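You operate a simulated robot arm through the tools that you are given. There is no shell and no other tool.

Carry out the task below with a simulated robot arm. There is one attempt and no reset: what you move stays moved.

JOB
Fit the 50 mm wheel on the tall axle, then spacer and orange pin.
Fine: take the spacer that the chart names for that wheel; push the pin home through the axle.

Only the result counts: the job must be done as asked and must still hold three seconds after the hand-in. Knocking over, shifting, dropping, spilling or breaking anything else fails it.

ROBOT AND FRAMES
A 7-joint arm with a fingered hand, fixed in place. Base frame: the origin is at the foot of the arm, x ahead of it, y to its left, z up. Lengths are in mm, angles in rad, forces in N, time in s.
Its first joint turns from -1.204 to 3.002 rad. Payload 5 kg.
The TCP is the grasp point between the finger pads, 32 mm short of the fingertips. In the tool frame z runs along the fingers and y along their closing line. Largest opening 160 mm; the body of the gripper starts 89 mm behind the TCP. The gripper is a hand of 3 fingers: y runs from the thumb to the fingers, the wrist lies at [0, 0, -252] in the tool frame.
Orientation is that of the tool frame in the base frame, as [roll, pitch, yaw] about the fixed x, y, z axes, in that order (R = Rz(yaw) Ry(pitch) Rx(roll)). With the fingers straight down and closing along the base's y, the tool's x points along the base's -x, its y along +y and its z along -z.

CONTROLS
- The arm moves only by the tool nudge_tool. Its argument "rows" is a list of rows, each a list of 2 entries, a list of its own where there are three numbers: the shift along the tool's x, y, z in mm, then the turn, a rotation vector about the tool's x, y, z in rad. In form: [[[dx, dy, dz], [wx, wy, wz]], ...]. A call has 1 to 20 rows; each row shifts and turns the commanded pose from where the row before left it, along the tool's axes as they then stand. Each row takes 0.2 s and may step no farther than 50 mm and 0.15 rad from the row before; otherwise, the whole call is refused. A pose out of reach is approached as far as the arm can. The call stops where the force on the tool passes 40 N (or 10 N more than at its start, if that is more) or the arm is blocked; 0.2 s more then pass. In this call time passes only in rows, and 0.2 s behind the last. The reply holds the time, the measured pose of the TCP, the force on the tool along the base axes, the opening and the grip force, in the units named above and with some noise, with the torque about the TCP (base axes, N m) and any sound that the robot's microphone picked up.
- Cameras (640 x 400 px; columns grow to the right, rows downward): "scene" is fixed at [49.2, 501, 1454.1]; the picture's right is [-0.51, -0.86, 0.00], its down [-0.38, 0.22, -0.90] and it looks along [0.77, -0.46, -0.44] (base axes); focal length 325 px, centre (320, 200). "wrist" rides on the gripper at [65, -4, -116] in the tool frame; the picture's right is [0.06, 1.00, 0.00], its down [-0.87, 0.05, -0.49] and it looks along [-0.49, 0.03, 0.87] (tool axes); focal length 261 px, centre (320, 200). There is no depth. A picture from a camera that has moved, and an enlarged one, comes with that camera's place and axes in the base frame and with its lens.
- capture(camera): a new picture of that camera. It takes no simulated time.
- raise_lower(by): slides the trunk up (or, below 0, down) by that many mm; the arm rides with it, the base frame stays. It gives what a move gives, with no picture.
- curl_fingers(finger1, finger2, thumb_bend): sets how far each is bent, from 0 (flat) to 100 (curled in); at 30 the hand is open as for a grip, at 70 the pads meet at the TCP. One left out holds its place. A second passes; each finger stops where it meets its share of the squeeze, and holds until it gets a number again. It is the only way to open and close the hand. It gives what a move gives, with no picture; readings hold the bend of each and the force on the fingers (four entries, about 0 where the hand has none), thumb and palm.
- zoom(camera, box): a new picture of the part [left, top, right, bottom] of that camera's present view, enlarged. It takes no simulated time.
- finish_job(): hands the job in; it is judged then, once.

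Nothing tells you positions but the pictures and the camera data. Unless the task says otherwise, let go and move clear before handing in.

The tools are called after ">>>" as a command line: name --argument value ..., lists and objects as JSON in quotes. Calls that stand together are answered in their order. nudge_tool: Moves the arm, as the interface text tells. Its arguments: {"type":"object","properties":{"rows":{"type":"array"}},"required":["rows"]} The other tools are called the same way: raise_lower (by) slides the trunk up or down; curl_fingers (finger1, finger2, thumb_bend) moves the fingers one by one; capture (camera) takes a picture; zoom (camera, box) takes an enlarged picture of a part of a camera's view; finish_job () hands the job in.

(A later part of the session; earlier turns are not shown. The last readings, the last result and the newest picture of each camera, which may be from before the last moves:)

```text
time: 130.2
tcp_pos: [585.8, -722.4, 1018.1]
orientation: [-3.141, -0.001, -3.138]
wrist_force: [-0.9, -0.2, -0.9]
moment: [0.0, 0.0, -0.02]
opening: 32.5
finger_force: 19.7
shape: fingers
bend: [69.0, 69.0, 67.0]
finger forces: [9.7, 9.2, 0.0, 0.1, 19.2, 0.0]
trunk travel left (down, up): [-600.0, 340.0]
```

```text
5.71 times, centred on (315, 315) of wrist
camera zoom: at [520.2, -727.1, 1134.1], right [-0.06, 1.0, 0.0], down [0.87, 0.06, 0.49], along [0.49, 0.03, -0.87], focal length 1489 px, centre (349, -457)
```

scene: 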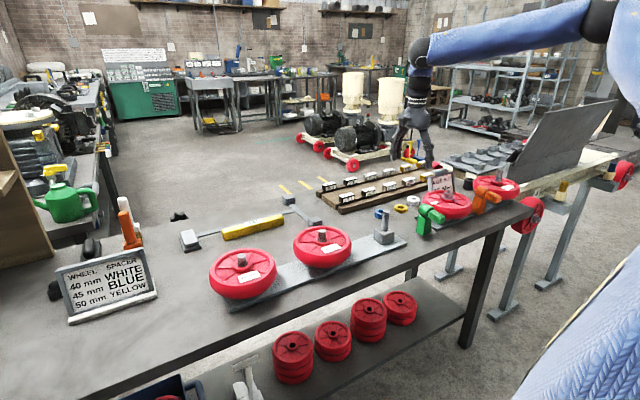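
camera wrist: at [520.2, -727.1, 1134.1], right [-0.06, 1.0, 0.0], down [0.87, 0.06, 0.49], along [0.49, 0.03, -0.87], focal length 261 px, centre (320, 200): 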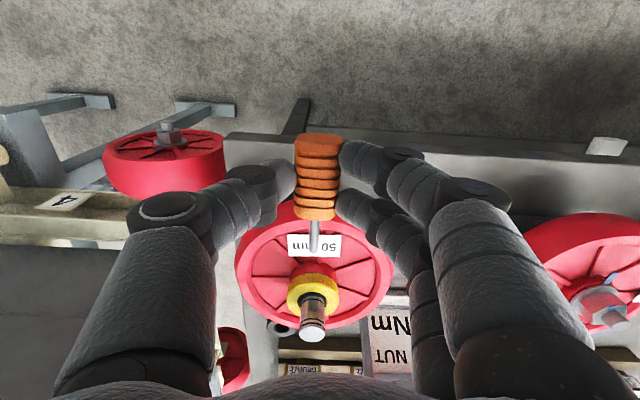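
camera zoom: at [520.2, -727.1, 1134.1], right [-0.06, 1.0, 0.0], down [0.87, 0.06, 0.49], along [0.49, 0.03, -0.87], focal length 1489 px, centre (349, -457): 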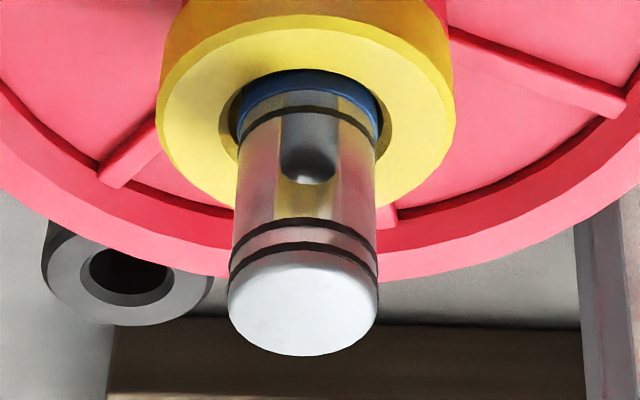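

>>> zoom --camera "scene" --box '[516, 164, 532, 178]'

>>> zoom --camera "scene" --box '[512, 160, 542, 182]'

>>> zoom --camera "scene" --box '[498, 164, 510, 174]'

```text
16.00 times, centred on (524, 171) of scene
camera zoom: at [49.2, 501.0, 1454.1], right [-0.51, -0.86, 0.0], down [-0.38, 0.22, -0.9], along [0.77, -0.46, -0.44], focal length 5204 px, centre (-2944, 664)
```

zoom: 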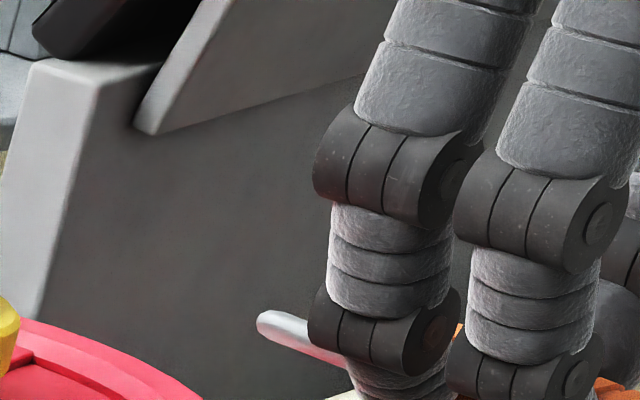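

```text
16.00 times, centred on (527, 171) of scene
camera zoom: at [49.2, 501.0, 1454.1], right [-0.51, -0.86, 0.0], down [-0.38, 0.22, -0.9], along [0.77, -0.46, -0.44], focal length 5204 px, centre (-2992, 664)
```

zoom: 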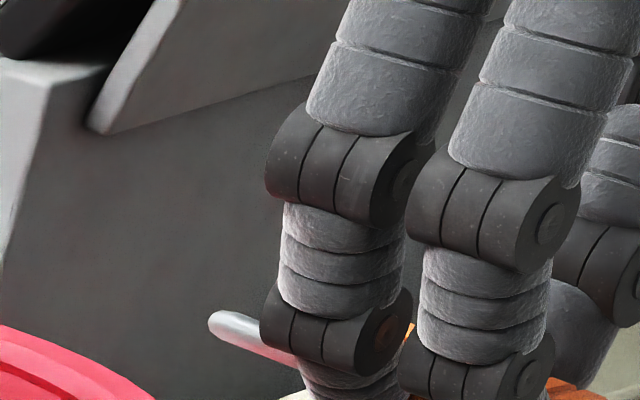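

```text
16.00 times, centred on (504, 169) of scene
camera zoom: at [49.2, 501.0, 1454.1], right [-0.51, -0.86, 0.0], down [-0.38, 0.22, -0.9], along [0.77, -0.46, -0.44], focal length 5204 px, centre (-2624, 696)
```

zoom: 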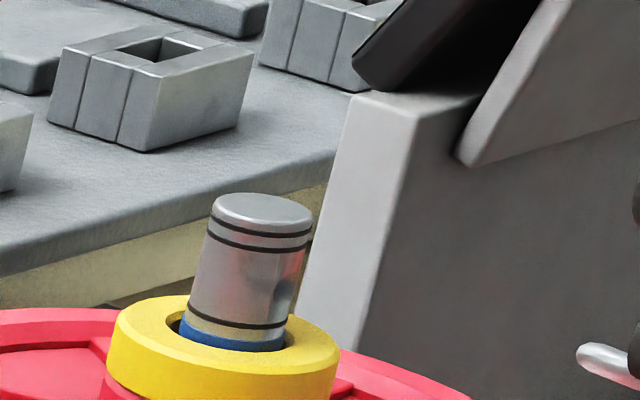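

Comparing both views, the shank is about 6 mm too high and 3 mm off in y relative to the hole. I'll correct that and advance until the tip is about 12 mm from the axle.

>>> nudge_tool --rows '[[[0, 2.9, 5], [0, 0, 0]], [[-15, 0, 0], [0, 0, 0]], [[-20, 0, 0], [0, 0, 0]], [[-19, 0, 0], [0, 0, 0]]]'

>>> zoom --camera "wrist" --box '[285, 200, 345, 280]'

>>> zoom --camera "scene" --box '[496, 162, 520, 180]'

>>> capture --camera "wrist"

```text
time: 131.2
tcp_pos: [638.4, -718.7, 1014.4]
orientation: [3.141, -0.003, -3.14]
wrist_force: [-0.3, 0.6, -0.8]
moment: [0.02, 0.0, -0.03]
opening: 32.1
finger_force: 18.8
shape: fingers
bend: [69.0, 69.0, 67.0]
finger forces: [9.8, 9.2, 0.1, 0.0, 19.1, 0.1]
trunk travel left (down, up): [-600.0, 340.0]
```

```text
5.00 times, centred on (315, 240) of wrist
camera zoom: at [573.3, -723.4, 1129.8], right [-0.06, 1.0, 0.0], down [0.87, 0.06, 0.49], along [0.49, 0.03, -0.87], focal length 1303 px, centre (345, 0)
```

zoom: 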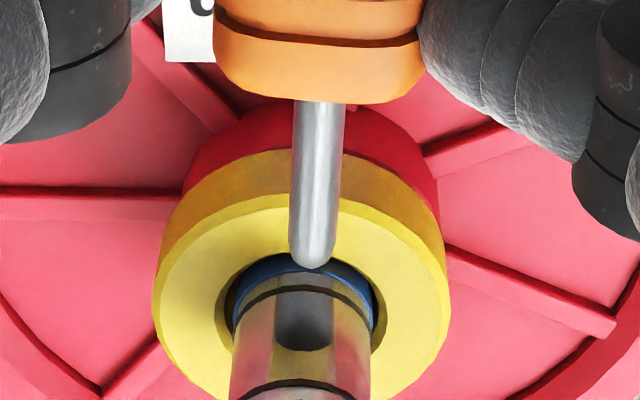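

```text
16.00 times, centred on (508, 171) of scene
camera zoom: at [49.2, 501.0, 1454.1], right [-0.51, -0.86, 0.0], down [-0.38, 0.22, -0.9], along [0.77, -0.46, -0.44], focal length 5204 px, centre (-2688, 664)
```

zoom: 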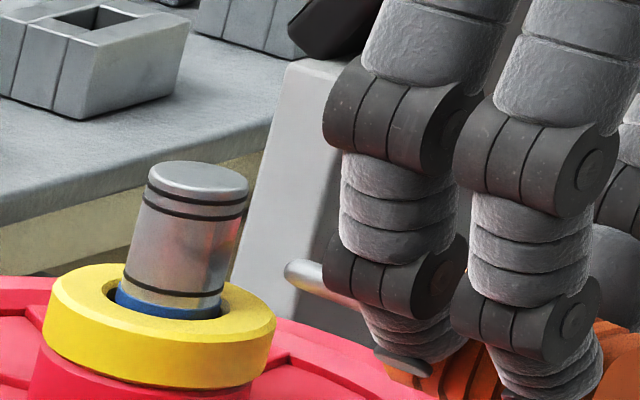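

```text
taken
camera wrist: at [573.3, -723.4, 1129.8], right [-0.06, 1.0, 0.0], down [0.87, 0.06, 0.49], along [0.49, 0.03, -0.87], focal length 261 px, centre (320, 200)
```

wrist: 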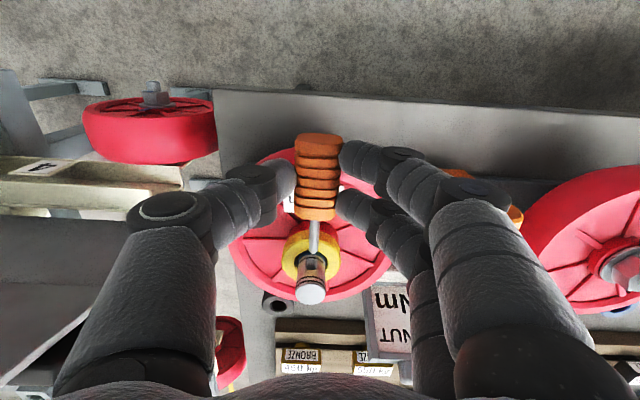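

>>> zoom --camera "scene" --box '[494, 163, 510, 173]'

>>> zoom --camera "wrist" --box '[295, 230, 330, 275]'

```text
16.00 times, centred on (502, 168) of scene
camera zoom: at [49.2, 501.0, 1454.1], right [-0.51, -0.86, 0.0], down [-0.38, 0.22, -0.9], along [0.77, -0.46, -0.44], focal length 5204 px, centre (-2592, 712)
```

zoom: 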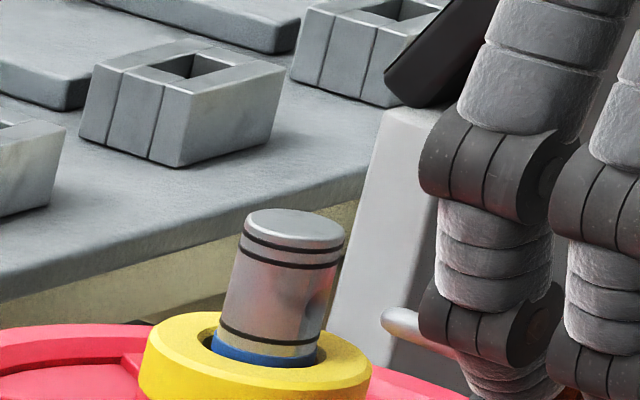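

```text
8.89 times, centred on (312, 252) of wrist
camera zoom: at [573.3, -723.4, 1129.8], right [-0.06, 1.0, 0.0], down [0.87, 0.06, 0.49], along [0.49, 0.03, -0.87], focal length 2317 px, centre (387, -267)
```

zoom: 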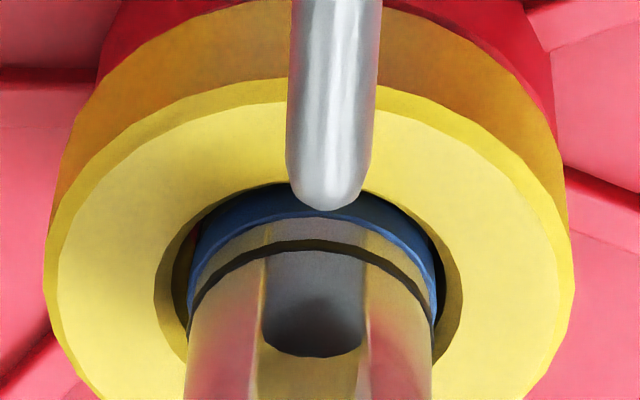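

>>> nudge_tool --rows '[[[0, -0.5, 2.0], [0, 0, 0]], [[-5, 0, 0], [0, 0, 0]], [[-3, 0, 0], [0, 0, 0]]]'

>>> zoom --camera "wrist" --box '[295, 220, 330, 265]'

>>> zoom --camera "scene" --box '[496, 163, 516, 177]'

```text
time: 132.0
tcp_pos: [648.0, -718.9, 1011.7]
orientation: [3.141, -0.001, -3.141]
wrist_force: [1.0, 0.4, -0.8]
moment: [-0.01, 0.02, 0.02]
opening: 32.4
finger_force: 19.3
shape: fingers
bend: [69.0, 69.0, 67.0]
finger forces: [9.8, 9.2, 0.0, 0.1, 19.1, 0.0]
trunk travel left (down, up): [-600.0, 340.0]
```

```text
8.89 times, centred on (312, 242) of wrist
camera zoom: at [582.3, -723.4, 1128.0], right [-0.06, 1.0, 0.0], down [0.87, 0.06, 0.49], along [0.49, 0.03, -0.87], focal length 2317 px, centre (387, -178)
```

zoom: 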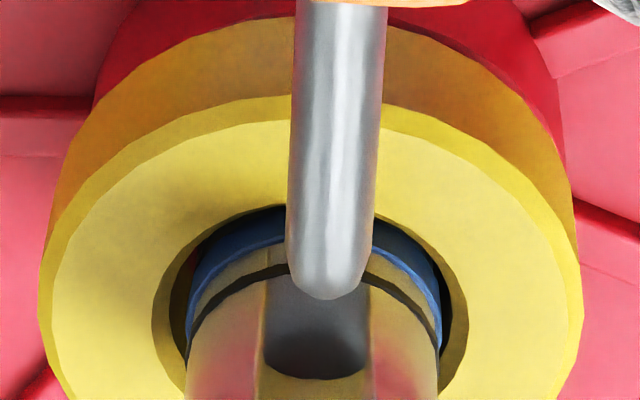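

```text
16.00 times, centred on (506, 170) of scene
camera zoom: at [49.2, 501.0, 1454.1], right [-0.51, -0.86, 0.0], down [-0.38, 0.22, -0.9], along [0.77, -0.46, -0.44], focal length 5204 px, centre (-2656, 680)
```

zoom: 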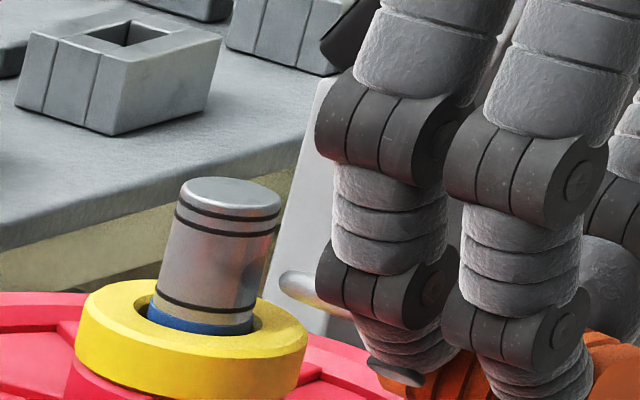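

Nearly aligned. Fine-tuning by half a millimetre and advancing to just short of contact.

>>> nudge_tool --rows '[[[-1, -0.6, 0.4], [0, 0, 0]], [[-2, 0, 0], [0, 0, 0]]]'

>>> zoom --camera "wrist" --box '[295, 220, 330, 265]'

>>> zoom --camera "scene" --box '[496, 163, 516, 177]'

```text
time: 132.6
tcp_pos: [649.9, -717.8, 1011.8]
orientation: [3.141, -0.001, -3.14]
wrist_force: [0.2, -0.4, -0.8]
moment: [0.0, 0.02, -0.03]
opening: 32.2
finger_force: 19.3
shape: fingers
bend: [69.0, 69.0, 67.0]
finger forces: [9.8, 9.1, 0.1, 0.1, 19.0, 0.1]
trunk travel left (down, up): [-600.0, 340.0]
```

```text
8.89 times, centred on (312, 242) of wrist
camera zoom: at [585.3, -722.7, 1127.2], right [-0.06, 1.0, 0.0], down [0.87, 0.06, 0.49], along [0.49, 0.03, -0.87], focal length 2317 px, centre (387, -178)
```

zoom: 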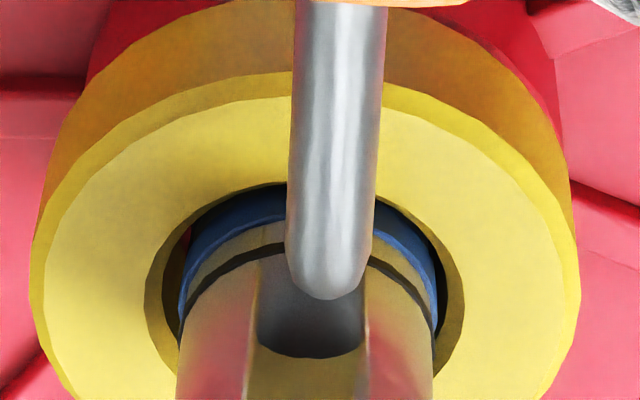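

```text
16.00 times, centred on (506, 170) of scene
camera zoom: at [49.2, 501.0, 1454.1], right [-0.51, -0.86, 0.0], down [-0.38, 0.22, -0.9], along [0.77, -0.46, -0.44], focal length 5204 px, centre (-2656, 680)
```

zoom: 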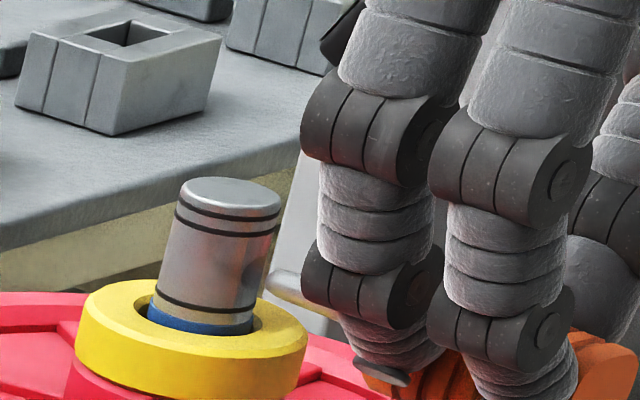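

>>> nudge_tool --rows '[[[0, -1.2, 0], [0, 0, 0]], [[0, 0, 0], [0, 0, 0]]]'

>>> zoom --camera "wrist" --box '[295, 220, 330, 265]'

>>> zoom --camera "scene" --box '[496, 163, 516, 177]'

```text
time: 133.2
tcp_pos: [649.5, -718.6, 1011.3]
orientation: [3.141, -0.001, -3.141]
wrist_force: [0.0, 0.1, -0.5]
moment: [0.01, -0.01, 0.01]
opening: 32.2
finger_force: 19.5
shape: fingers
bend: [69.0, 69.0, 67.0]
finger forces: [9.8, 9.2, 0.0, 0.0, 19.0, 0.0]
trunk travel left (down, up): [-600.0, 340.0]
```

```text
8.89 times, centred on (312, 242) of wrist
camera zoom: at [585.7, -723.8, 1127.1], right [-0.06, 1.0, 0.0], down [0.87, 0.06, 0.49], along [0.49, 0.03, -0.87], focal length 2317 px, centre (387, -178)
```

zoom: 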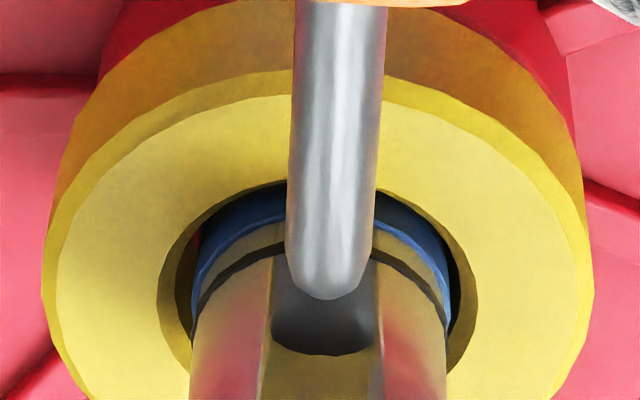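

```text
16.00 times, centred on (506, 170) of scene
camera zoom: at [49.2, 501.0, 1454.1], right [-0.51, -0.86, 0.0], down [-0.38, 0.22, -0.9], along [0.77, -0.46, -0.44], focal length 5204 px, centre (-2656, 680)
```

zoom: 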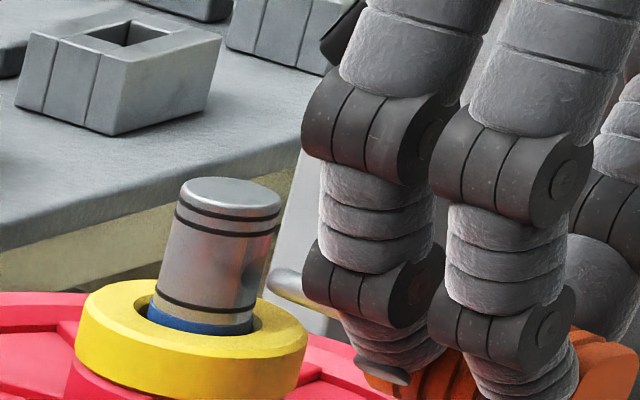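

Aligned in y; about half a millimetre high. I'll lower 0.5 mm and start pushing in, watching forces.

>>> nudge_tool --rows '[[[0, 0, 0.5], [0, 0, 0]], [[-2, 0, 0], [0, 0, 0]]]'

>>> nudge_tool --rows '[[[-1.5, 0, 0], [0, 0, 0]]]'

>>> nudge_tool --rows '[[[-1.5, 0, 0], [0, 0, 0]]]'

>>> zoom --camera "wrist" --box '[295, 220, 330, 265]'

>>> zoom --camera "scene" --box '[496, 163, 516, 177]'

```text
time: 133.8
tcp_pos: [652.0, -719.2, 1010.3]
orientation: [-3.141, -0.001, -3.14]
wrist_force: [0.1, 0.0, -1.1]
moment: [0.02, 0.02, -0.03]
opening: 32.2
finger_force: 18.9
shape: fingers
bend: [69.0, 69.0, 67.0]
finger forces: [9.8, 9.2, 0.0, 0.0, 19.0, 0.0]
trunk travel left (down, up): [-600.0, 340.0]
```

```text
time: 134.2
tcp_pos: [655.5, -718.7, 1012.3]
orientation: [3.141, -0.001, -3.138]
wrist_force: [-0.2, 0.3, -1.1]
moment: [0.0, 0.02, 0.02]
opening: 32.0
finger_force: 18.5
shape: fingers
bend: [69.0, 69.0, 67.0]
finger forces: [9.7, 9.2, 0.1, 0.0, 19.2, 0.0]
trunk travel left (down, up): [-600.0, 340.0]
```

```text
time: 134.6
tcp_pos: [656.2, -720.2, 1010.8]
orientation: [-3.14, 0.001, -3.137]
wrist_force: [-0.2, 0.4, -0.9]
moment: [-0.03, 0.03, 0.02]
opening: 32.1
finger_force: 19.5
shape: fingers
bend: [69.0, 69.0, 67.0]
finger forces: [9.9, 9.2, 0.0, 0.0, 19.1, 0.1]
trunk travel left (down, up): [-600.0, 340.0]
```

```text
8.89 times, centred on (312, 242) of wrist
camera zoom: at [591.1, -723.7, 1127.4], right [-0.06, 1.0, 0.0], down [0.87, 0.06, 0.49], along [0.49, 0.03, -0.87], focal length 2317 px, centre (387, -178)
```

zoom: 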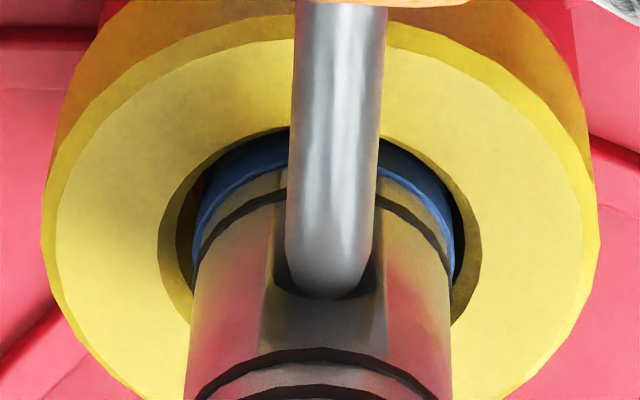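

```text
16.00 times, centred on (506, 170) of scene
camera zoom: at [49.2, 501.0, 1454.1], right [-0.51, -0.86, 0.0], down [-0.38, 0.22, -0.9], along [0.77, -0.46, -0.44], focal length 5204 px, centre (-2656, 680)
```

zoom: 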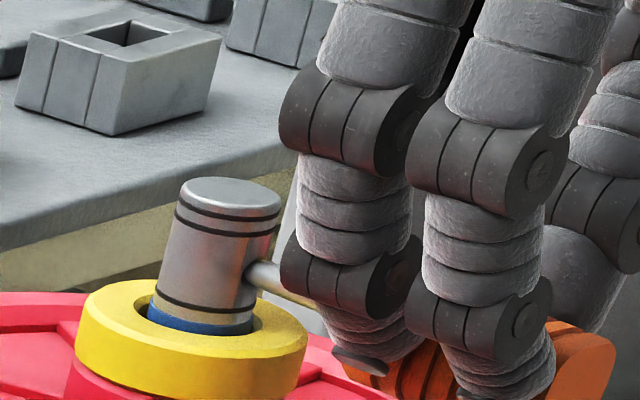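

The tip looks to be at the hole's mouth with no resistance. I'll keep advancing in small steps.

>>> nudge_tool --rows '[[[-1.5, 0, 0], [0, 0, 0]]]'

>>> nudge_tool --rows '[[[-1.5, 0, 0], [0, 0, 0]]]'

>>> nudge_tool --rows '[[[-1.5, 0, 0], [0, 0, 0]]]'

>>> zoom --camera "wrist" --box '[295, 210, 330, 255]'

>>> zoom --camera "scene" --box '[496, 163, 516, 177]'

```text
time: 135.0
tcp_pos: [658.2, -719.0, 1011.8]
orientation: [-3.141, -0.001, -3.139]
wrist_force: [0.1, -0.1, -0.7]
moment: [0.04, 0.04, 0.0]
opening: 32.3
finger_force: 19.2
shape: fingers
bend: [69.0, 69.0, 67.0]
finger forces: [9.8, 9.2, 0.1, 0.0, 19.2, 0.1]
trunk travel left (down, up): [-600.0, 340.0]
```

```text
time: 135.4
tcp_pos: [660.3, -719.3, 1011.9]
orientation: [-3.14, 0.001, -3.139]
wrist_force: [-0.4, 0.5, -1.1]
moment: [0.01, 0.04, 0.0]
opening: 32.2
finger_force: 19.3
shape: fingers
bend: [69.0, 69.0, 67.0]
finger forces: [9.8, 9.1, 0.0, 0.1, 19.0, 0.0]
trunk travel left (down, up): [-600.0, 340.0]
```

```text
time: 135.8
tcp_pos: [661.0, -718.7, 1011.1]
orientation: [-3.141, 0.0, -3.138]
wrist_force: [0.1, 0.6, -0.8]
moment: [0.02, 0.01, 0.01]
opening: 32.0
finger_force: 19.3
shape: fingers
bend: [69.0, 69.0, 67.0]
finger forces: [9.8, 9.2, 0.0, 0.0, 19.0, 0.1]
trunk travel left (down, up): [-600.0, 340.0]
```

```text
8.89 times, centred on (312, 232) of wrist
camera zoom: at [596.1, -724.3, 1127.7], right [-0.06, 1.0, 0.0], down [0.87, 0.06, 0.49], along [0.49, 0.03, -0.87], focal length 2317 px, centre (387, -89)
```

zoom: 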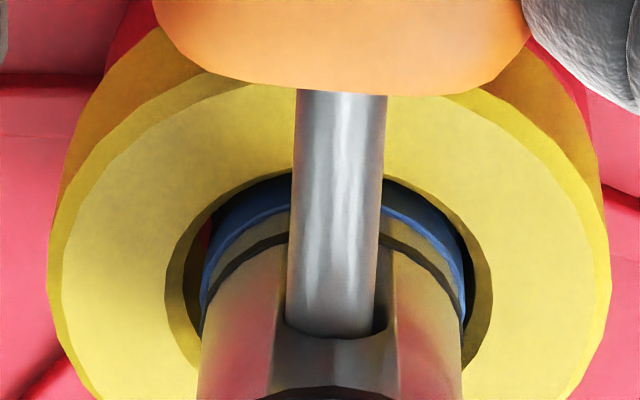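

```text
16.00 times, centred on (506, 170) of scene
camera zoom: at [49.2, 501.0, 1454.1], right [-0.51, -0.86, 0.0], down [-0.38, 0.22, -0.9], along [0.77, -0.46, -0.44], focal length 5204 px, centre (-2656, 680)
```

zoom: 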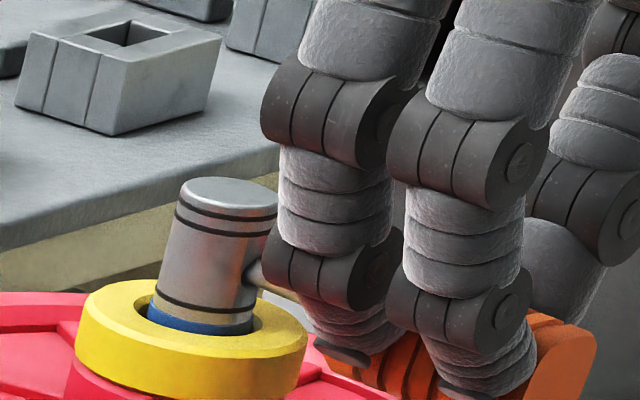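

The shank is entering the hole cleanly. Continuing to push.

>>> nudge_tool --rows '[[[-2, 0, 0], [0, 0, 0]], [[-2, 0, 0], [0, 0, 0]]]'

>>> nudge_tool --rows '[[[-2, 0, 0], [0, 0, 0]], [[-2, 0, 0], [0, 0, 0]]]'

>>> zoom --camera "wrist" --box '[285, 190, 345, 255]'

>>> zoom --camera "scene" --box '[492, 160, 524, 184]'

```text
time: 136.4
tcp_pos: [664.4, -719.7, 1010.7]
orientation: [-3.141, 0.001, -3.139]
wrist_force: [0.1, -0.1, -1.3]
moment: [0.0, 0.04, -0.02]
opening: 32.2
finger_force: 19.2
shape: fingers
bend: [69.0, 69.0, 67.0]
finger forces: [9.9, 9.1, 0.0, 0.0, 19.1, 0.0]
trunk travel left (down, up): [-600.0, 340.0]
```

```text
time: 137.0
tcp_pos: [667.6, -719.0, 1011.0]
orientation: [-3.141, 0.0, -3.14]
wrist_force: [-1.7, -0.7, -0.9]
moment: [0.02, 0.0, -0.02]
opening: 32.1
finger_force: 18.5
shape: fingers
bend: [69.0, 69.0, 67.0]
finger forces: [9.8, 9.2, 0.0, 0.1, 19.1, 0.0]
trunk travel left (down, up): [-600.0, 340.0]
```

```text
6.15 times, centred on (315, 222) of wrist
camera zoom: at [602.2, -724.4, 1126.5], right [-0.06, 1.0, 0.0], down [0.87, 0.06, 0.49], along [0.49, 0.03, -0.87], focal length 1604 px, centre (351, 62)
```

zoom: 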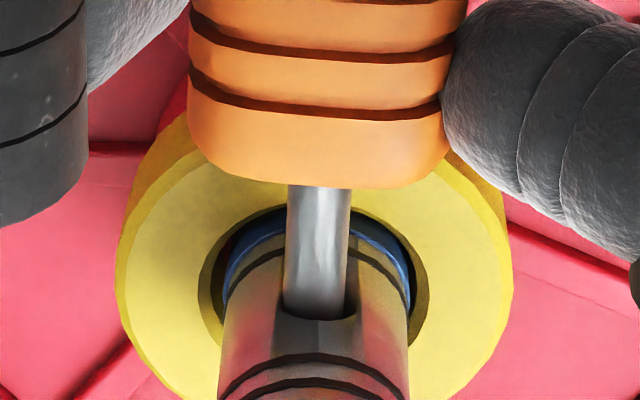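

```text
16.00 times, centred on (508, 172) of scene
camera zoom: at [49.2, 501.0, 1454.1], right [-0.51, -0.86, 0.0], down [-0.38, 0.22, -0.9], along [0.77, -0.46, -0.44], focal length 5204 px, centre (-2688, 648)
```

zoom: 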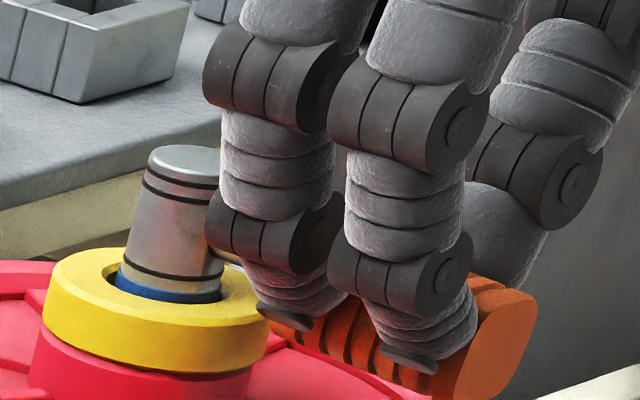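

>>> nudge_tool --rows '[[[-2, 0, 0], [0, 0, 0]], [[-2, 0, 0], [0, 0, 0]]]'

>>> nudge_tool --rows '[[[-1.5, 0, 0], [0, 0, 0]], [[-1.5, 0, 0], [0, 0, 0]]]'

>>> zoom --camera "wrist" --box '[285, 190, 345, 255]'

>>> zoom --camera "scene" --box '[492, 160, 524, 184]'

```text
time: 137.6
tcp_pos: [671.4, -719.3, 1011.2]
orientation: [3.141, 0.0, -3.139]
wrist_force: [-0.5, -0.3, -0.2]
moment: [-0.03, 0.02, -0.01]
opening: 31.9
finger_force: 19.0
shape: fingers
bend: [69.0, 69.0, 67.0]
finger forces: [9.7, 9.8, 0.0, 0.0, 19.3, 0.0]
trunk travel left (down, up): [-600.0, 340.0]
```

```text
time: 138.2
tcp_pos: [674.7, -719.1, 1010.1]
orientation: [-3.141, -0.001, -3.141]
wrist_force: [-0.9, -0.8, 0.7]
moment: [0.02, -0.04, 0.02]
opening: 32.0
finger_force: 19.4
shape: fingers
bend: [69.0, 70.0, 67.0]
finger forces: [9.3, 10.4, 0.0, 0.0, 19.5, 0.1]
trunk travel left (down, up): [-600.0, 340.0]
```

```text
6.15 times, centred on (315, 222) of wrist
camera zoom: at [609.6, -724.4, 1125.9], right [-0.06, 1.0, 0.0], down [0.87, 0.06, 0.49], along [0.49, 0.03, -0.87], focal length 1604 px, centre (351, 62)
```

zoom: 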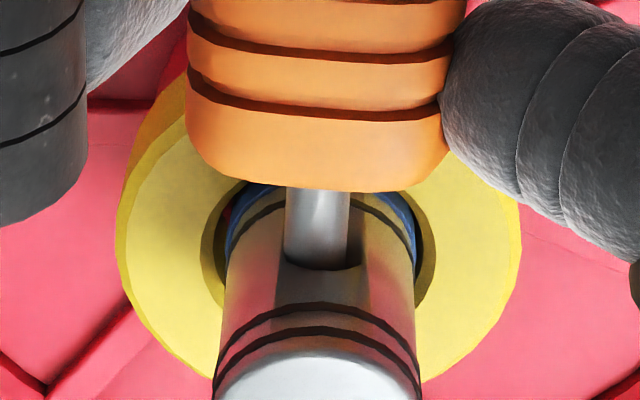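

```text
16.00 times, centred on (508, 172) of scene
camera zoom: at [49.2, 501.0, 1454.1], right [-0.51, -0.86, 0.0], down [-0.38, 0.22, -0.9], along [0.77, -0.46, -0.44], focal length 5204 px, centre (-2688, 648)
```

zoom: 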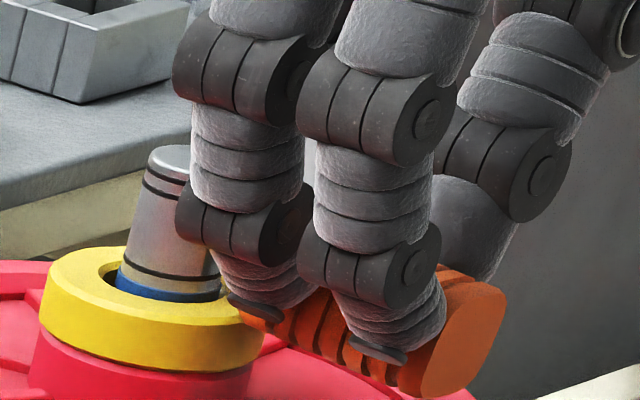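

The shank is through the axle, but my front finger is starting to brush the spacer. The pin is held by the hole now, so I'll let go, re-grip farther back and slightly higher on the handle, then push it home.

>>> nudge_tool --rows '[[[1, 0, 0], [0, 0, 0]]]'

>>> curl_fingers --finger1 60 --finger2 60 --thumb_bend 60

>>> zoom --camera "wrist" --box '[240, 120, 400, 260]'

>>> zoom --camera "scene" --box '[492, 160, 524, 184]'

```text
time: 138.6
tcp_pos: [673.6, -719.3, 1010.9]
orientation: [3.141, 0.001, -3.14]
wrist_force: [0.0, 0.6, 0.0]
moment: [-0.01, -0.03, -0.02]
opening: 32.3
finger_force: 19.4
shape: fingers
bend: [69.0, 70.0, 67.0]
finger forces: [9.4, 9.9, 0.1, 0.0, 19.4, 0.1]
trunk travel left (down, up): [-600.0, 340.0]
```

```text
time: 139.6
tcp_pos: [674.5, -718.5, 1010.1]
orientation: [3.141, 0.0, -3.139]
wrist_force: [0.4, -0.3, 0.1]
moment: [0.01, 0.02, -0.02]
opening: 46.6
finger_force: 0.0
shape: fingers
bend: [60.0, 60.0, 60.0]
finger forces: [0.1, 0.1, 0.0, 0.0, 0.0, 0.1]
trunk travel left (down, up): [-600.0, 340.0]
```

```text
2.86 times, centred on (320, 190) of wrist
camera zoom: at [608.9, -724.3, 1126.4], right [-0.06, 1.0, 0.0], down [0.87, 0.06, 0.49], along [0.49, 0.03, -0.87], focal length 745 px, centre (320, 229)
```

zoom: 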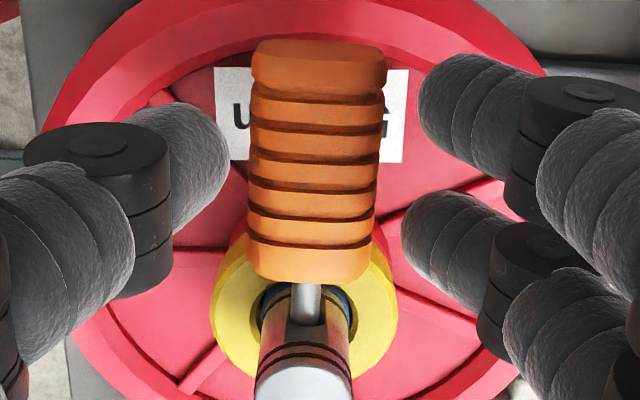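

```text
16.00 times, centred on (508, 172) of scene
camera zoom: at [49.2, 501.0, 1454.1], right [-0.51, -0.86, 0.0], down [-0.38, 0.22, -0.9], along [0.77, -0.46, -0.44], focal length 5204 px, centre (-2688, 648)
```

zoom: 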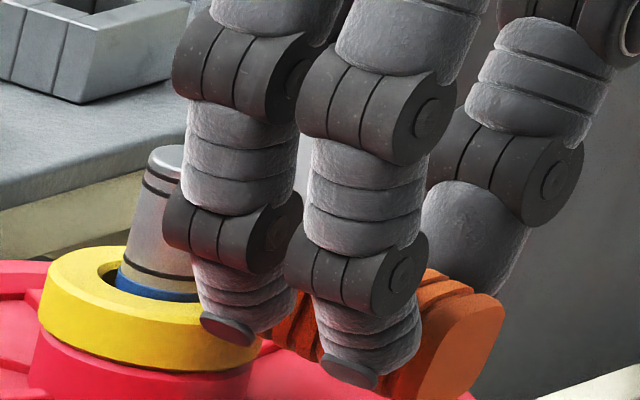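

The pin stays put in the axle. Shifting back and up, then re-gripping.

>>> nudge_tool --rows '[[[0, 0, -4], [0, 0, 0]], [[6, 0, 0], [0, 0, 0]], [[7, 0, 0], [0, 0, 0]]]'

>>> zoom --camera "wrist" --box '[240, 120, 400, 260]'

>>> zoom --camera "scene" --box '[492, 155, 532, 190]'

```text
time: 140.4
tcp_pos: [660.5, -717.3, 1016.2]
orientation: [-3.141, 0.0, -3.14]
wrist_force: [-0.7, 0.2, 0.4]
moment: [0.0, 0.03, -0.03]
opening: 46.9
finger_force: 0.1
shape: fingers
bend: [60.0, 60.0, 60.0]
finger forces: [0.1, 0.0, 0.0, 0.0, 0.1, 0.0]
trunk travel left (down, up): [-600.0, 340.0]
```

```text
2.86 times, centred on (320, 190) of wrist
camera zoom: at [595.7, -722.8, 1131.1], right [-0.06, 1.0, 0.0], down [0.87, 0.06, 0.49], along [0.49, 0.03, -0.87], focal length 745 px, centre (320, 229)
```

zoom: 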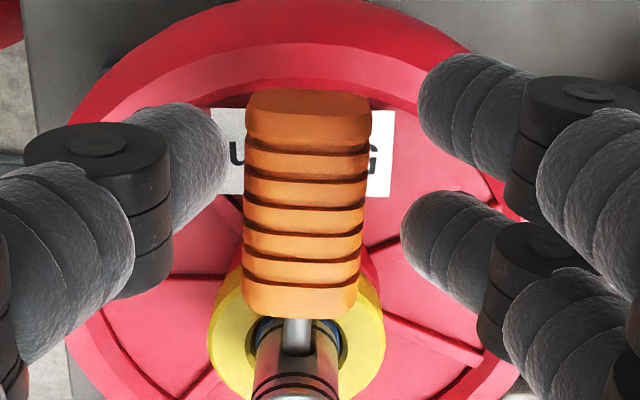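

```text
11.43 times, centred on (512, 172) of scene
camera zoom: at [49.2, 501.0, 1454.1], right [-0.51, -0.86, 0.0], down [-0.38, 0.22, -0.9], along [0.77, -0.46, -0.44], focal length 3717 px, centre (-1874, 514)
```

zoom: 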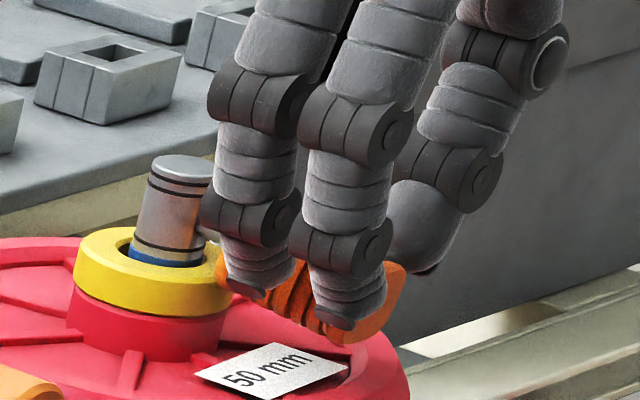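

>>> nudge_tool --rows '[[[0, -2.2, 0], [0, 0, 0]]]'

>>> curl_fingers --finger1 67 --finger2 67 --thumb_bend 67

>>> zoom --camera "wrist" --box '[240, 120, 400, 260]'

>>> zoom --camera "scene" --box '[492, 155, 532, 190]'

```text
time: 140.8
tcp_pos: [661.5, -721.6, 1014.1]
orientation: [-3.141, 0.001, -3.138]
wrist_force: [0.1, 1.1, -0.5]
moment: [0.01, 0.02, 0.0]
opening: 47.1
finger_force: 0.1
shape: fingers
bend: [60.0, 60.0, 60.0]
finger forces: [0.0, 0.1, 0.1, 0.0, 0.1, 0.0]
trunk travel left (down, up): [-600.0, 340.0]
```

```text
time: 141.8
tcp_pos: [662.3, -721.1, 1013.8]
orientation: [-3.141, 0.002, -3.139]
wrist_force: [-0.6, 0.6, -0.4]
moment: [0.03, 0.0, 0.05]
opening: 31.9
finger_force: 5.1
shape: fingers
bend: [65.0, 64.0, 65.0]
finger forces: [2.4, 3.2, 0.0, 0.0, 4.8, 0.0]
trunk travel left (down, up): [-600.0, 340.0]
```

```text
2.86 times, centred on (320, 190) of wrist
camera zoom: at [596.0, -725.9, 1130.7], right [-0.06, 1.0, 0.0], down [0.87, 0.06, 0.49], along [0.49, 0.03, -0.87], focal length 745 px, centre (320, 229)
```

zoom: 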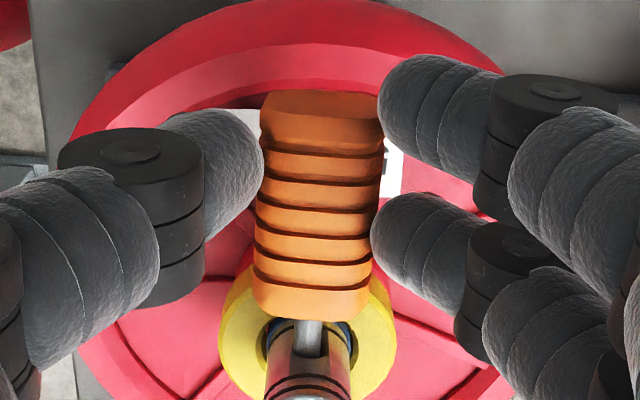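

```text
11.43 times, centred on (512, 172) of scene
camera zoom: at [49.2, 501.0, 1454.1], right [-0.51, -0.86, 0.0], down [-0.38, 0.22, -0.9], along [0.77, -0.46, -0.44], focal length 3717 px, centre (-1874, 514)
```

zoom: 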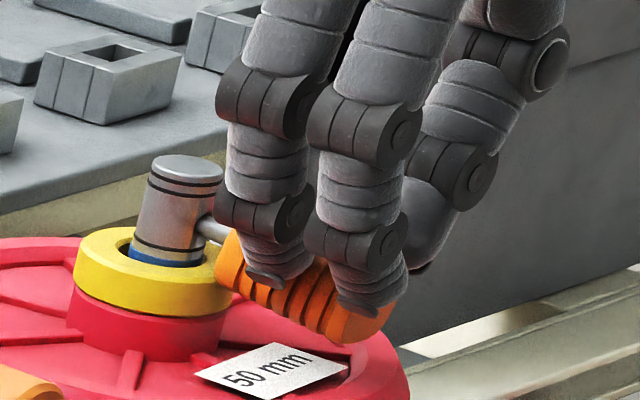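

>>> curl_fingers --finger1 73 --finger2 73 --thumb_bend 73

>>> nudge_tool --rows '[[[-2, 0, 0], [0, 0, 0]], [[-2, 0, 0], [0, 0, 0]]]'

>>> nudge_tool --rows '[[[-2, 0, 0], [0, 0, 0]], [[-2, 0, 0], [0, 0, 0]]]'

>>> zoom --camera "wrist" --box '[240, 120, 400, 260]'

>>> zoom --camera "scene" --box '[492, 155, 532, 190]'

```text
time: 142.8
tcp_pos: [660.9, -721.9, 1015.0]
orientation: [3.141, 0.0, -3.14]
wrist_force: [-0.3, 1.9, 0.2]
moment: [0.03, 0.01, 0.15]
opening: 29.1
finger_force: 16.8
shape: fingers
bend: [70.0, 69.0, 67.0]
finger forces: [9.2, 10.1, 0.0, 0.1, 13.8, 0.0]
trunk travel left (down, up): [-600.0, 340.0]
```

```text
time: 143.4
tcp_pos: [663.8, -720.9, 1016.8]
orientation: [3.142, -0.001, -3.141]
wrist_force: [-14.7, 2.8, 4.8]
moment: [0.1, 0.38, 0.15]
opening: 29.1
finger_force: 20.2
shape: fingers
bend: [71.0, 70.0, 67.0]
finger forces: [13.8, 10.3, 0.0, 0.0, 15.9, 0.2]
trunk travel left (down, up): [-600.0, 340.0]
```

```text
time: 144.0
tcp_pos: [664.1, -721.2, 1018.0]
orientation: [-3.142, -0.002, -3.142]
wrist_force: [-33.1, 2.2, 10.5]
moment: [0.01, 0.91, 0.1]
opening: 29.9
finger_force: 23.3
shape: fingers
bend: [71.0, 70.0, 67.0]
finger forces: [19.0, 9.3, 0.1, 0.0, 18.5, 0.0]
trunk travel left (down, up): [-600.0, 340.0]
```

```text
2.86 times, centred on (320, 190) of wrist
camera zoom: at [599.7, -726.2, 1133.2], right [-0.06, 1.0, 0.0], down [0.87, 0.05, 0.49], along [0.49, 0.03, -0.87], focal length 745 px, centre (320, 229)
```

zoom: 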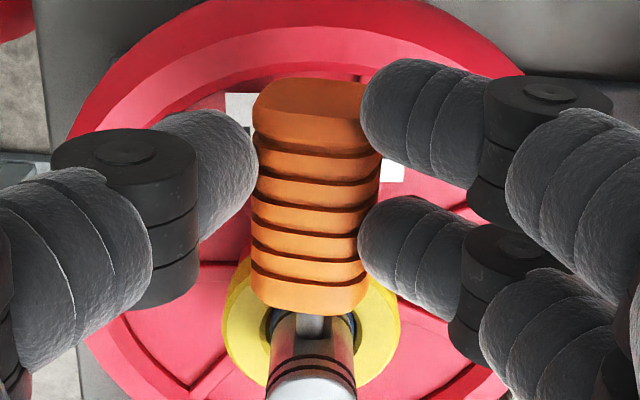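

```text
11.43 times, centred on (512, 172) of scene
camera zoom: at [49.2, 501.0, 1454.1], right [-0.51, -0.86, 0.0], down [-0.38, 0.22, -0.9], along [0.77, -0.46, -0.44], focal length 3717 px, centre (-1874, 514)
```

zoom: 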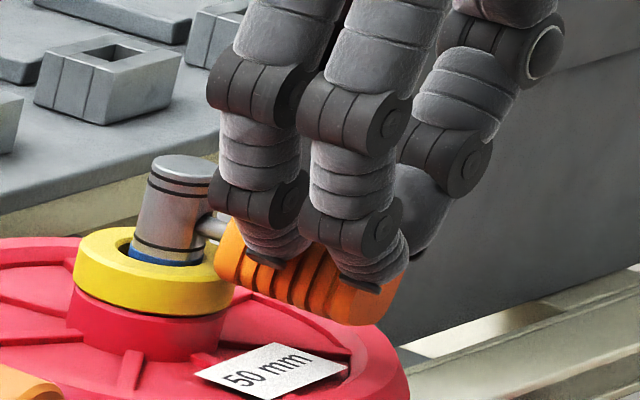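

Something blocks at 33 N: the drooping handle is meeting the spacer's edge. I'll back off, and lift the handle a little so its underside clears the spacer.

>>> nudge_tool --rows '[[[3, 0, 0], [0, 0, 0]], [[3, 0, 0], [0, 0, 0]]]'

>>> zoom --camera "wrist" --box '[240, 120, 400, 260]'

>>> zoom --camera "scene" --box '[492, 158, 524, 184]'

```text
time: 144.6
tcp_pos: [663.1, -720.3, 1017.2]
orientation: [3.141, 0.003, -3.14]
wrist_force: [-13.7, -2.0, 5.4]
moment: [-0.11, 0.44, -0.04]
opening: 29.9
finger_force: 18.9
shape: fingers
bend: [71.0, 70.0, 67.0]
finger forces: [11.9, 7.5, 0.1, 0.1, 18.6, 0.0]
trunk travel left (down, up): [-600.0, 340.0]
```

```text
2.86 times, centred on (320, 190) of wrist
camera zoom: at [598.3, -725.1, 1132.5], right [-0.06, 1.0, 0.0], down [0.87, 0.06, 0.49], along [0.49, 0.03, -0.87], focal length 745 px, centre (320, 229)
```

zoom: 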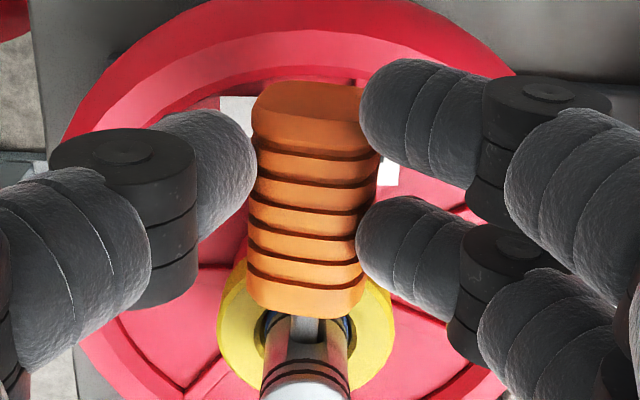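

```text
15.38 times, centred on (508, 171) of scene
camera zoom: at [49.2, 501.0, 1454.1], right [-0.51, -0.86, 0.0], down [-0.38, 0.22, -0.9], along [0.77, -0.46, -0.44], focal length 5004 px, centre (-2572, 646)
```

zoom: 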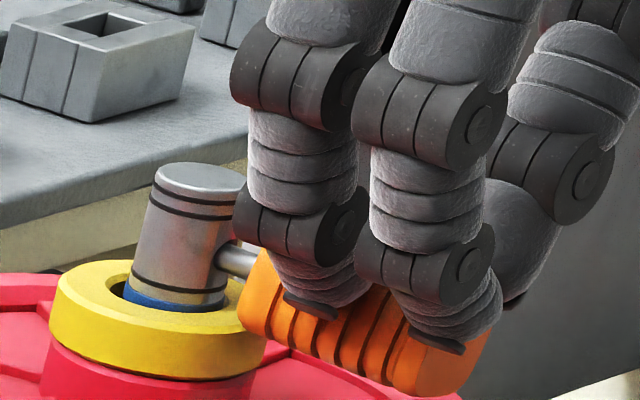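

>>> nudge_tool --rows '[[[3, 0, 0], [0, 0, 0]]]'

>>> nudge_tool --rows '[[[0, 0, -2], [0, 0, 0]]]'

>>> nudge_tool --rows '[[[0, 0, -1.5], [0, 0, 0]]]'

>>> zoom --camera "scene" --box '[492, 158, 524, 184]'

>>> zoom --camera "wrist" --box '[240, 120, 400, 260]'

```text
time: 145.0
tcp_pos: [662.4, -718.6, 1015.7]
orientation: [3.141, 0.003, -3.138]
wrist_force: [-0.3, -0.2, -0.5]
moment: [0.0, 0.04, 0.05]
opening: 29.3
finger_force: 15.1
shape: fingers
bend: [71.0, 70.0, 67.0]
finger forces: [8.4, 8.6, 0.0, 0.0, 13.2, 0.1]
trunk travel left (down, up): [-600.0, 340.0]
```

```text
time: 145.4
tcp_pos: [660.7, -721.5, 1018.3]
orientation: [3.141, 0.001, -3.139]
wrist_force: [0.2, -0.1, 4.3]
moment: [0.02, -0.08, 0.1]
opening: 6.0
finger_force: 4.1
shape: fingers
bend: [73.0, 72.0, 72.0]
finger forces: [0.0, 4.3, 0.0, 0.0, 4.0, 0.0]
trunk travel left (down, up): [-600.0, 340.0]
```

```text
time: 145.8
tcp_pos: [659.6, -721.3, 1018.7]
orientation: [3.142, 0.001, -3.14]
wrist_force: [0.2, 0.7, 2.0]
moment: [0.05, -0.04, 0.06]
opening: 5.6
finger_force: 2.6
shape: fingers
bend: [73.0, 72.0, 72.0]
finger forces: [0.0, 3.1, 0.1, 0.1, 2.7, 0.0]
trunk travel left (down, up): [-600.0, 340.0]
```

```text
15.38 times, centred on (508, 171) of scene
camera zoom: at [49.2, 501.0, 1454.1], right [-0.51, -0.86, 0.0], down [-0.38, 0.22, -0.9], along [0.77, -0.46, -0.44], focal length 5004 px, centre (-2572, 646)
```

zoom: 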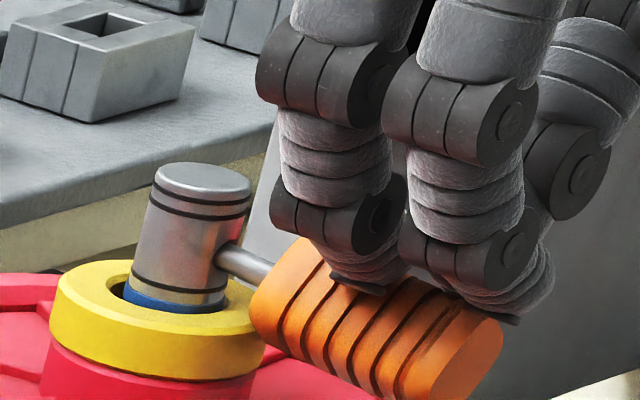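

```text
2.86 times, centred on (320, 190) of wrist
camera zoom: at [594.9, -725.8, 1134.6], right [-0.06, 1.0, 0.0], down [0.87, 0.06, 0.49], along [0.49, 0.03, -0.87], focal length 745 px, centre (320, 229)
```

zoom: 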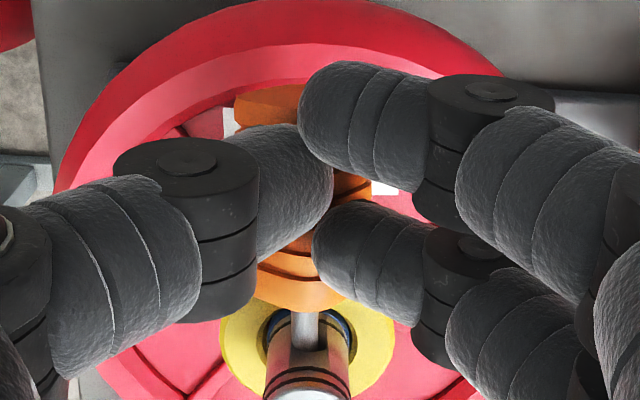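

The grip slid off the drooping handle's top, but the pin is still through the axle. I'll open, come down lower so the fingertips cradle the handle from below, and re-grip.

>>> curl_fingers --finger1 57 --finger2 57 --thumb_bend 57

>>> zoom --camera "wrist" --box '[240, 120, 400, 260]'

>>> zoom --camera "scene" --box '[492, 158, 524, 184]'

```text
time: 146.8
tcp_pos: [659.4, -722.0, 1018.7]
orientation: [-3.141, 0.001, -3.141]
wrist_force: [0.7, 0.7, 0.4]
moment: [-0.01, 0.01, 0.04]
opening: 62.3
finger_force: 0.0
shape: fingers
bend: [56.0, 56.0, 56.0]
finger forces: [0.0, 0.0, 0.1, 0.0, 0.0, 0.0]
trunk travel left (down, up): [-600.0, 340.0]
```

```text
2.86 times, centred on (320, 190) of wrist
camera zoom: at [595.0, -726.0, 1134.5], right [-0.06, 1.0, 0.0], down [0.87, 0.06, 0.49], along [0.49, 0.03, -0.87], focal length 745 px, centre (320, 229)
```

zoom: 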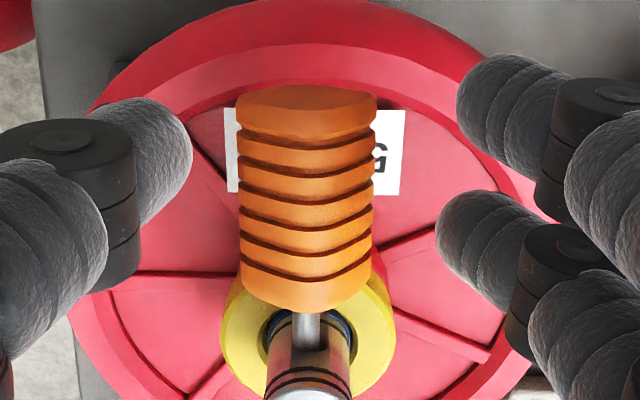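

```text
15.38 times, centred on (508, 171) of scene
camera zoom: at [49.2, 501.0, 1454.1], right [-0.51, -0.86, 0.0], down [-0.38, 0.22, -0.9], along [0.77, -0.46, -0.44], focal length 5004 px, centre (-2572, 646)
```

zoom: 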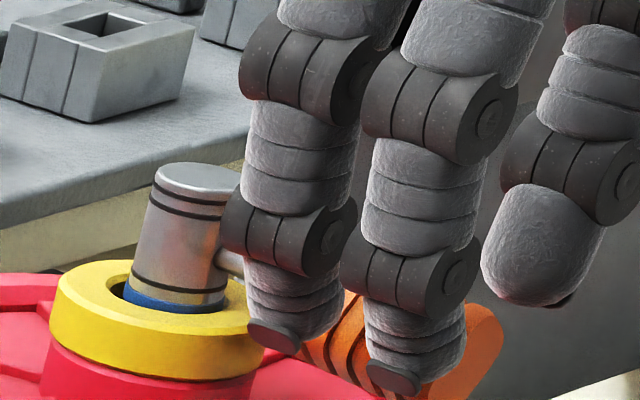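

>>> nudge_tool --rows '[[[0, -2.1, 7], [0, 0, 0]], [[0, 0, 7], [0, 0, 0]]]'

>>> zoom --camera "wrist" --box '[240, 120, 400, 260]'

>>> zoom --camera "scene" --box '[492, 158, 524, 184]'

```text
time: 147.4
tcp_pos: [661.1, -722.6, 1005.5]
orientation: [3.14, 0.0, 3.141]
wrist_force: [-0.2, 0.3, 0.3]
moment: [-0.03, 0.01, 0.03]
opening: 62.4
finger_force: 0.0
shape: fingers
bend: [56.0, 56.0, 56.0]
finger forces: [0.1, 0.0, 0.0, 0.1, 0.1, 0.1]
trunk travel left (down, up): [-600.0, 340.0]
```

```text
2.86 times, centred on (320, 190) of wrist
camera zoom: at [594.8, -727.3, 1120.8], right [-0.06, 1.0, 0.0], down [0.87, 0.06, 0.49], along [0.49, 0.03, -0.87], focal length 745 px, centre (320, 229)
```

zoom: 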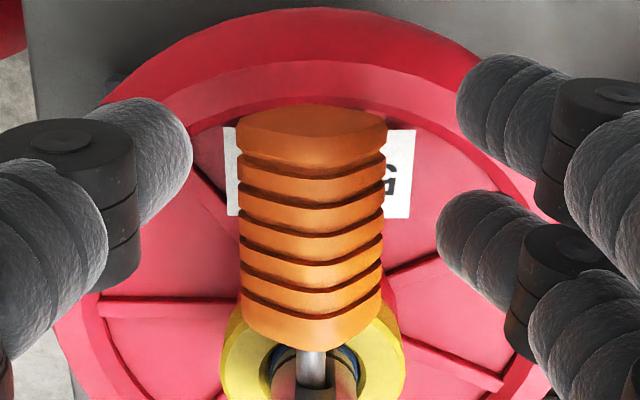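

```text
15.38 times, centred on (508, 171) of scene
camera zoom: at [49.2, 501.0, 1454.1], right [-0.51, -0.86, 0.0], down [-0.38, 0.22, -0.9], along [0.77, -0.46, -0.44], focal length 5004 px, centre (-2572, 646)
```

zoom: 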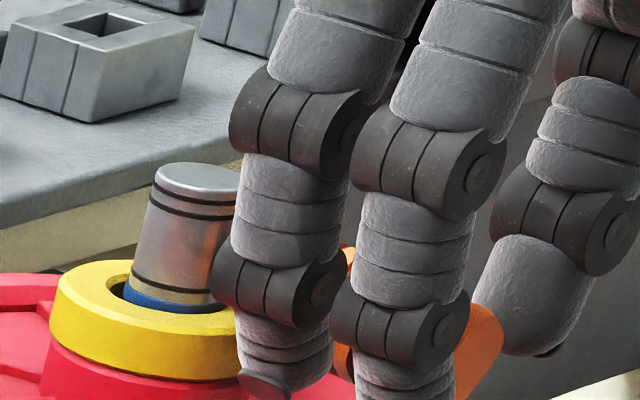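

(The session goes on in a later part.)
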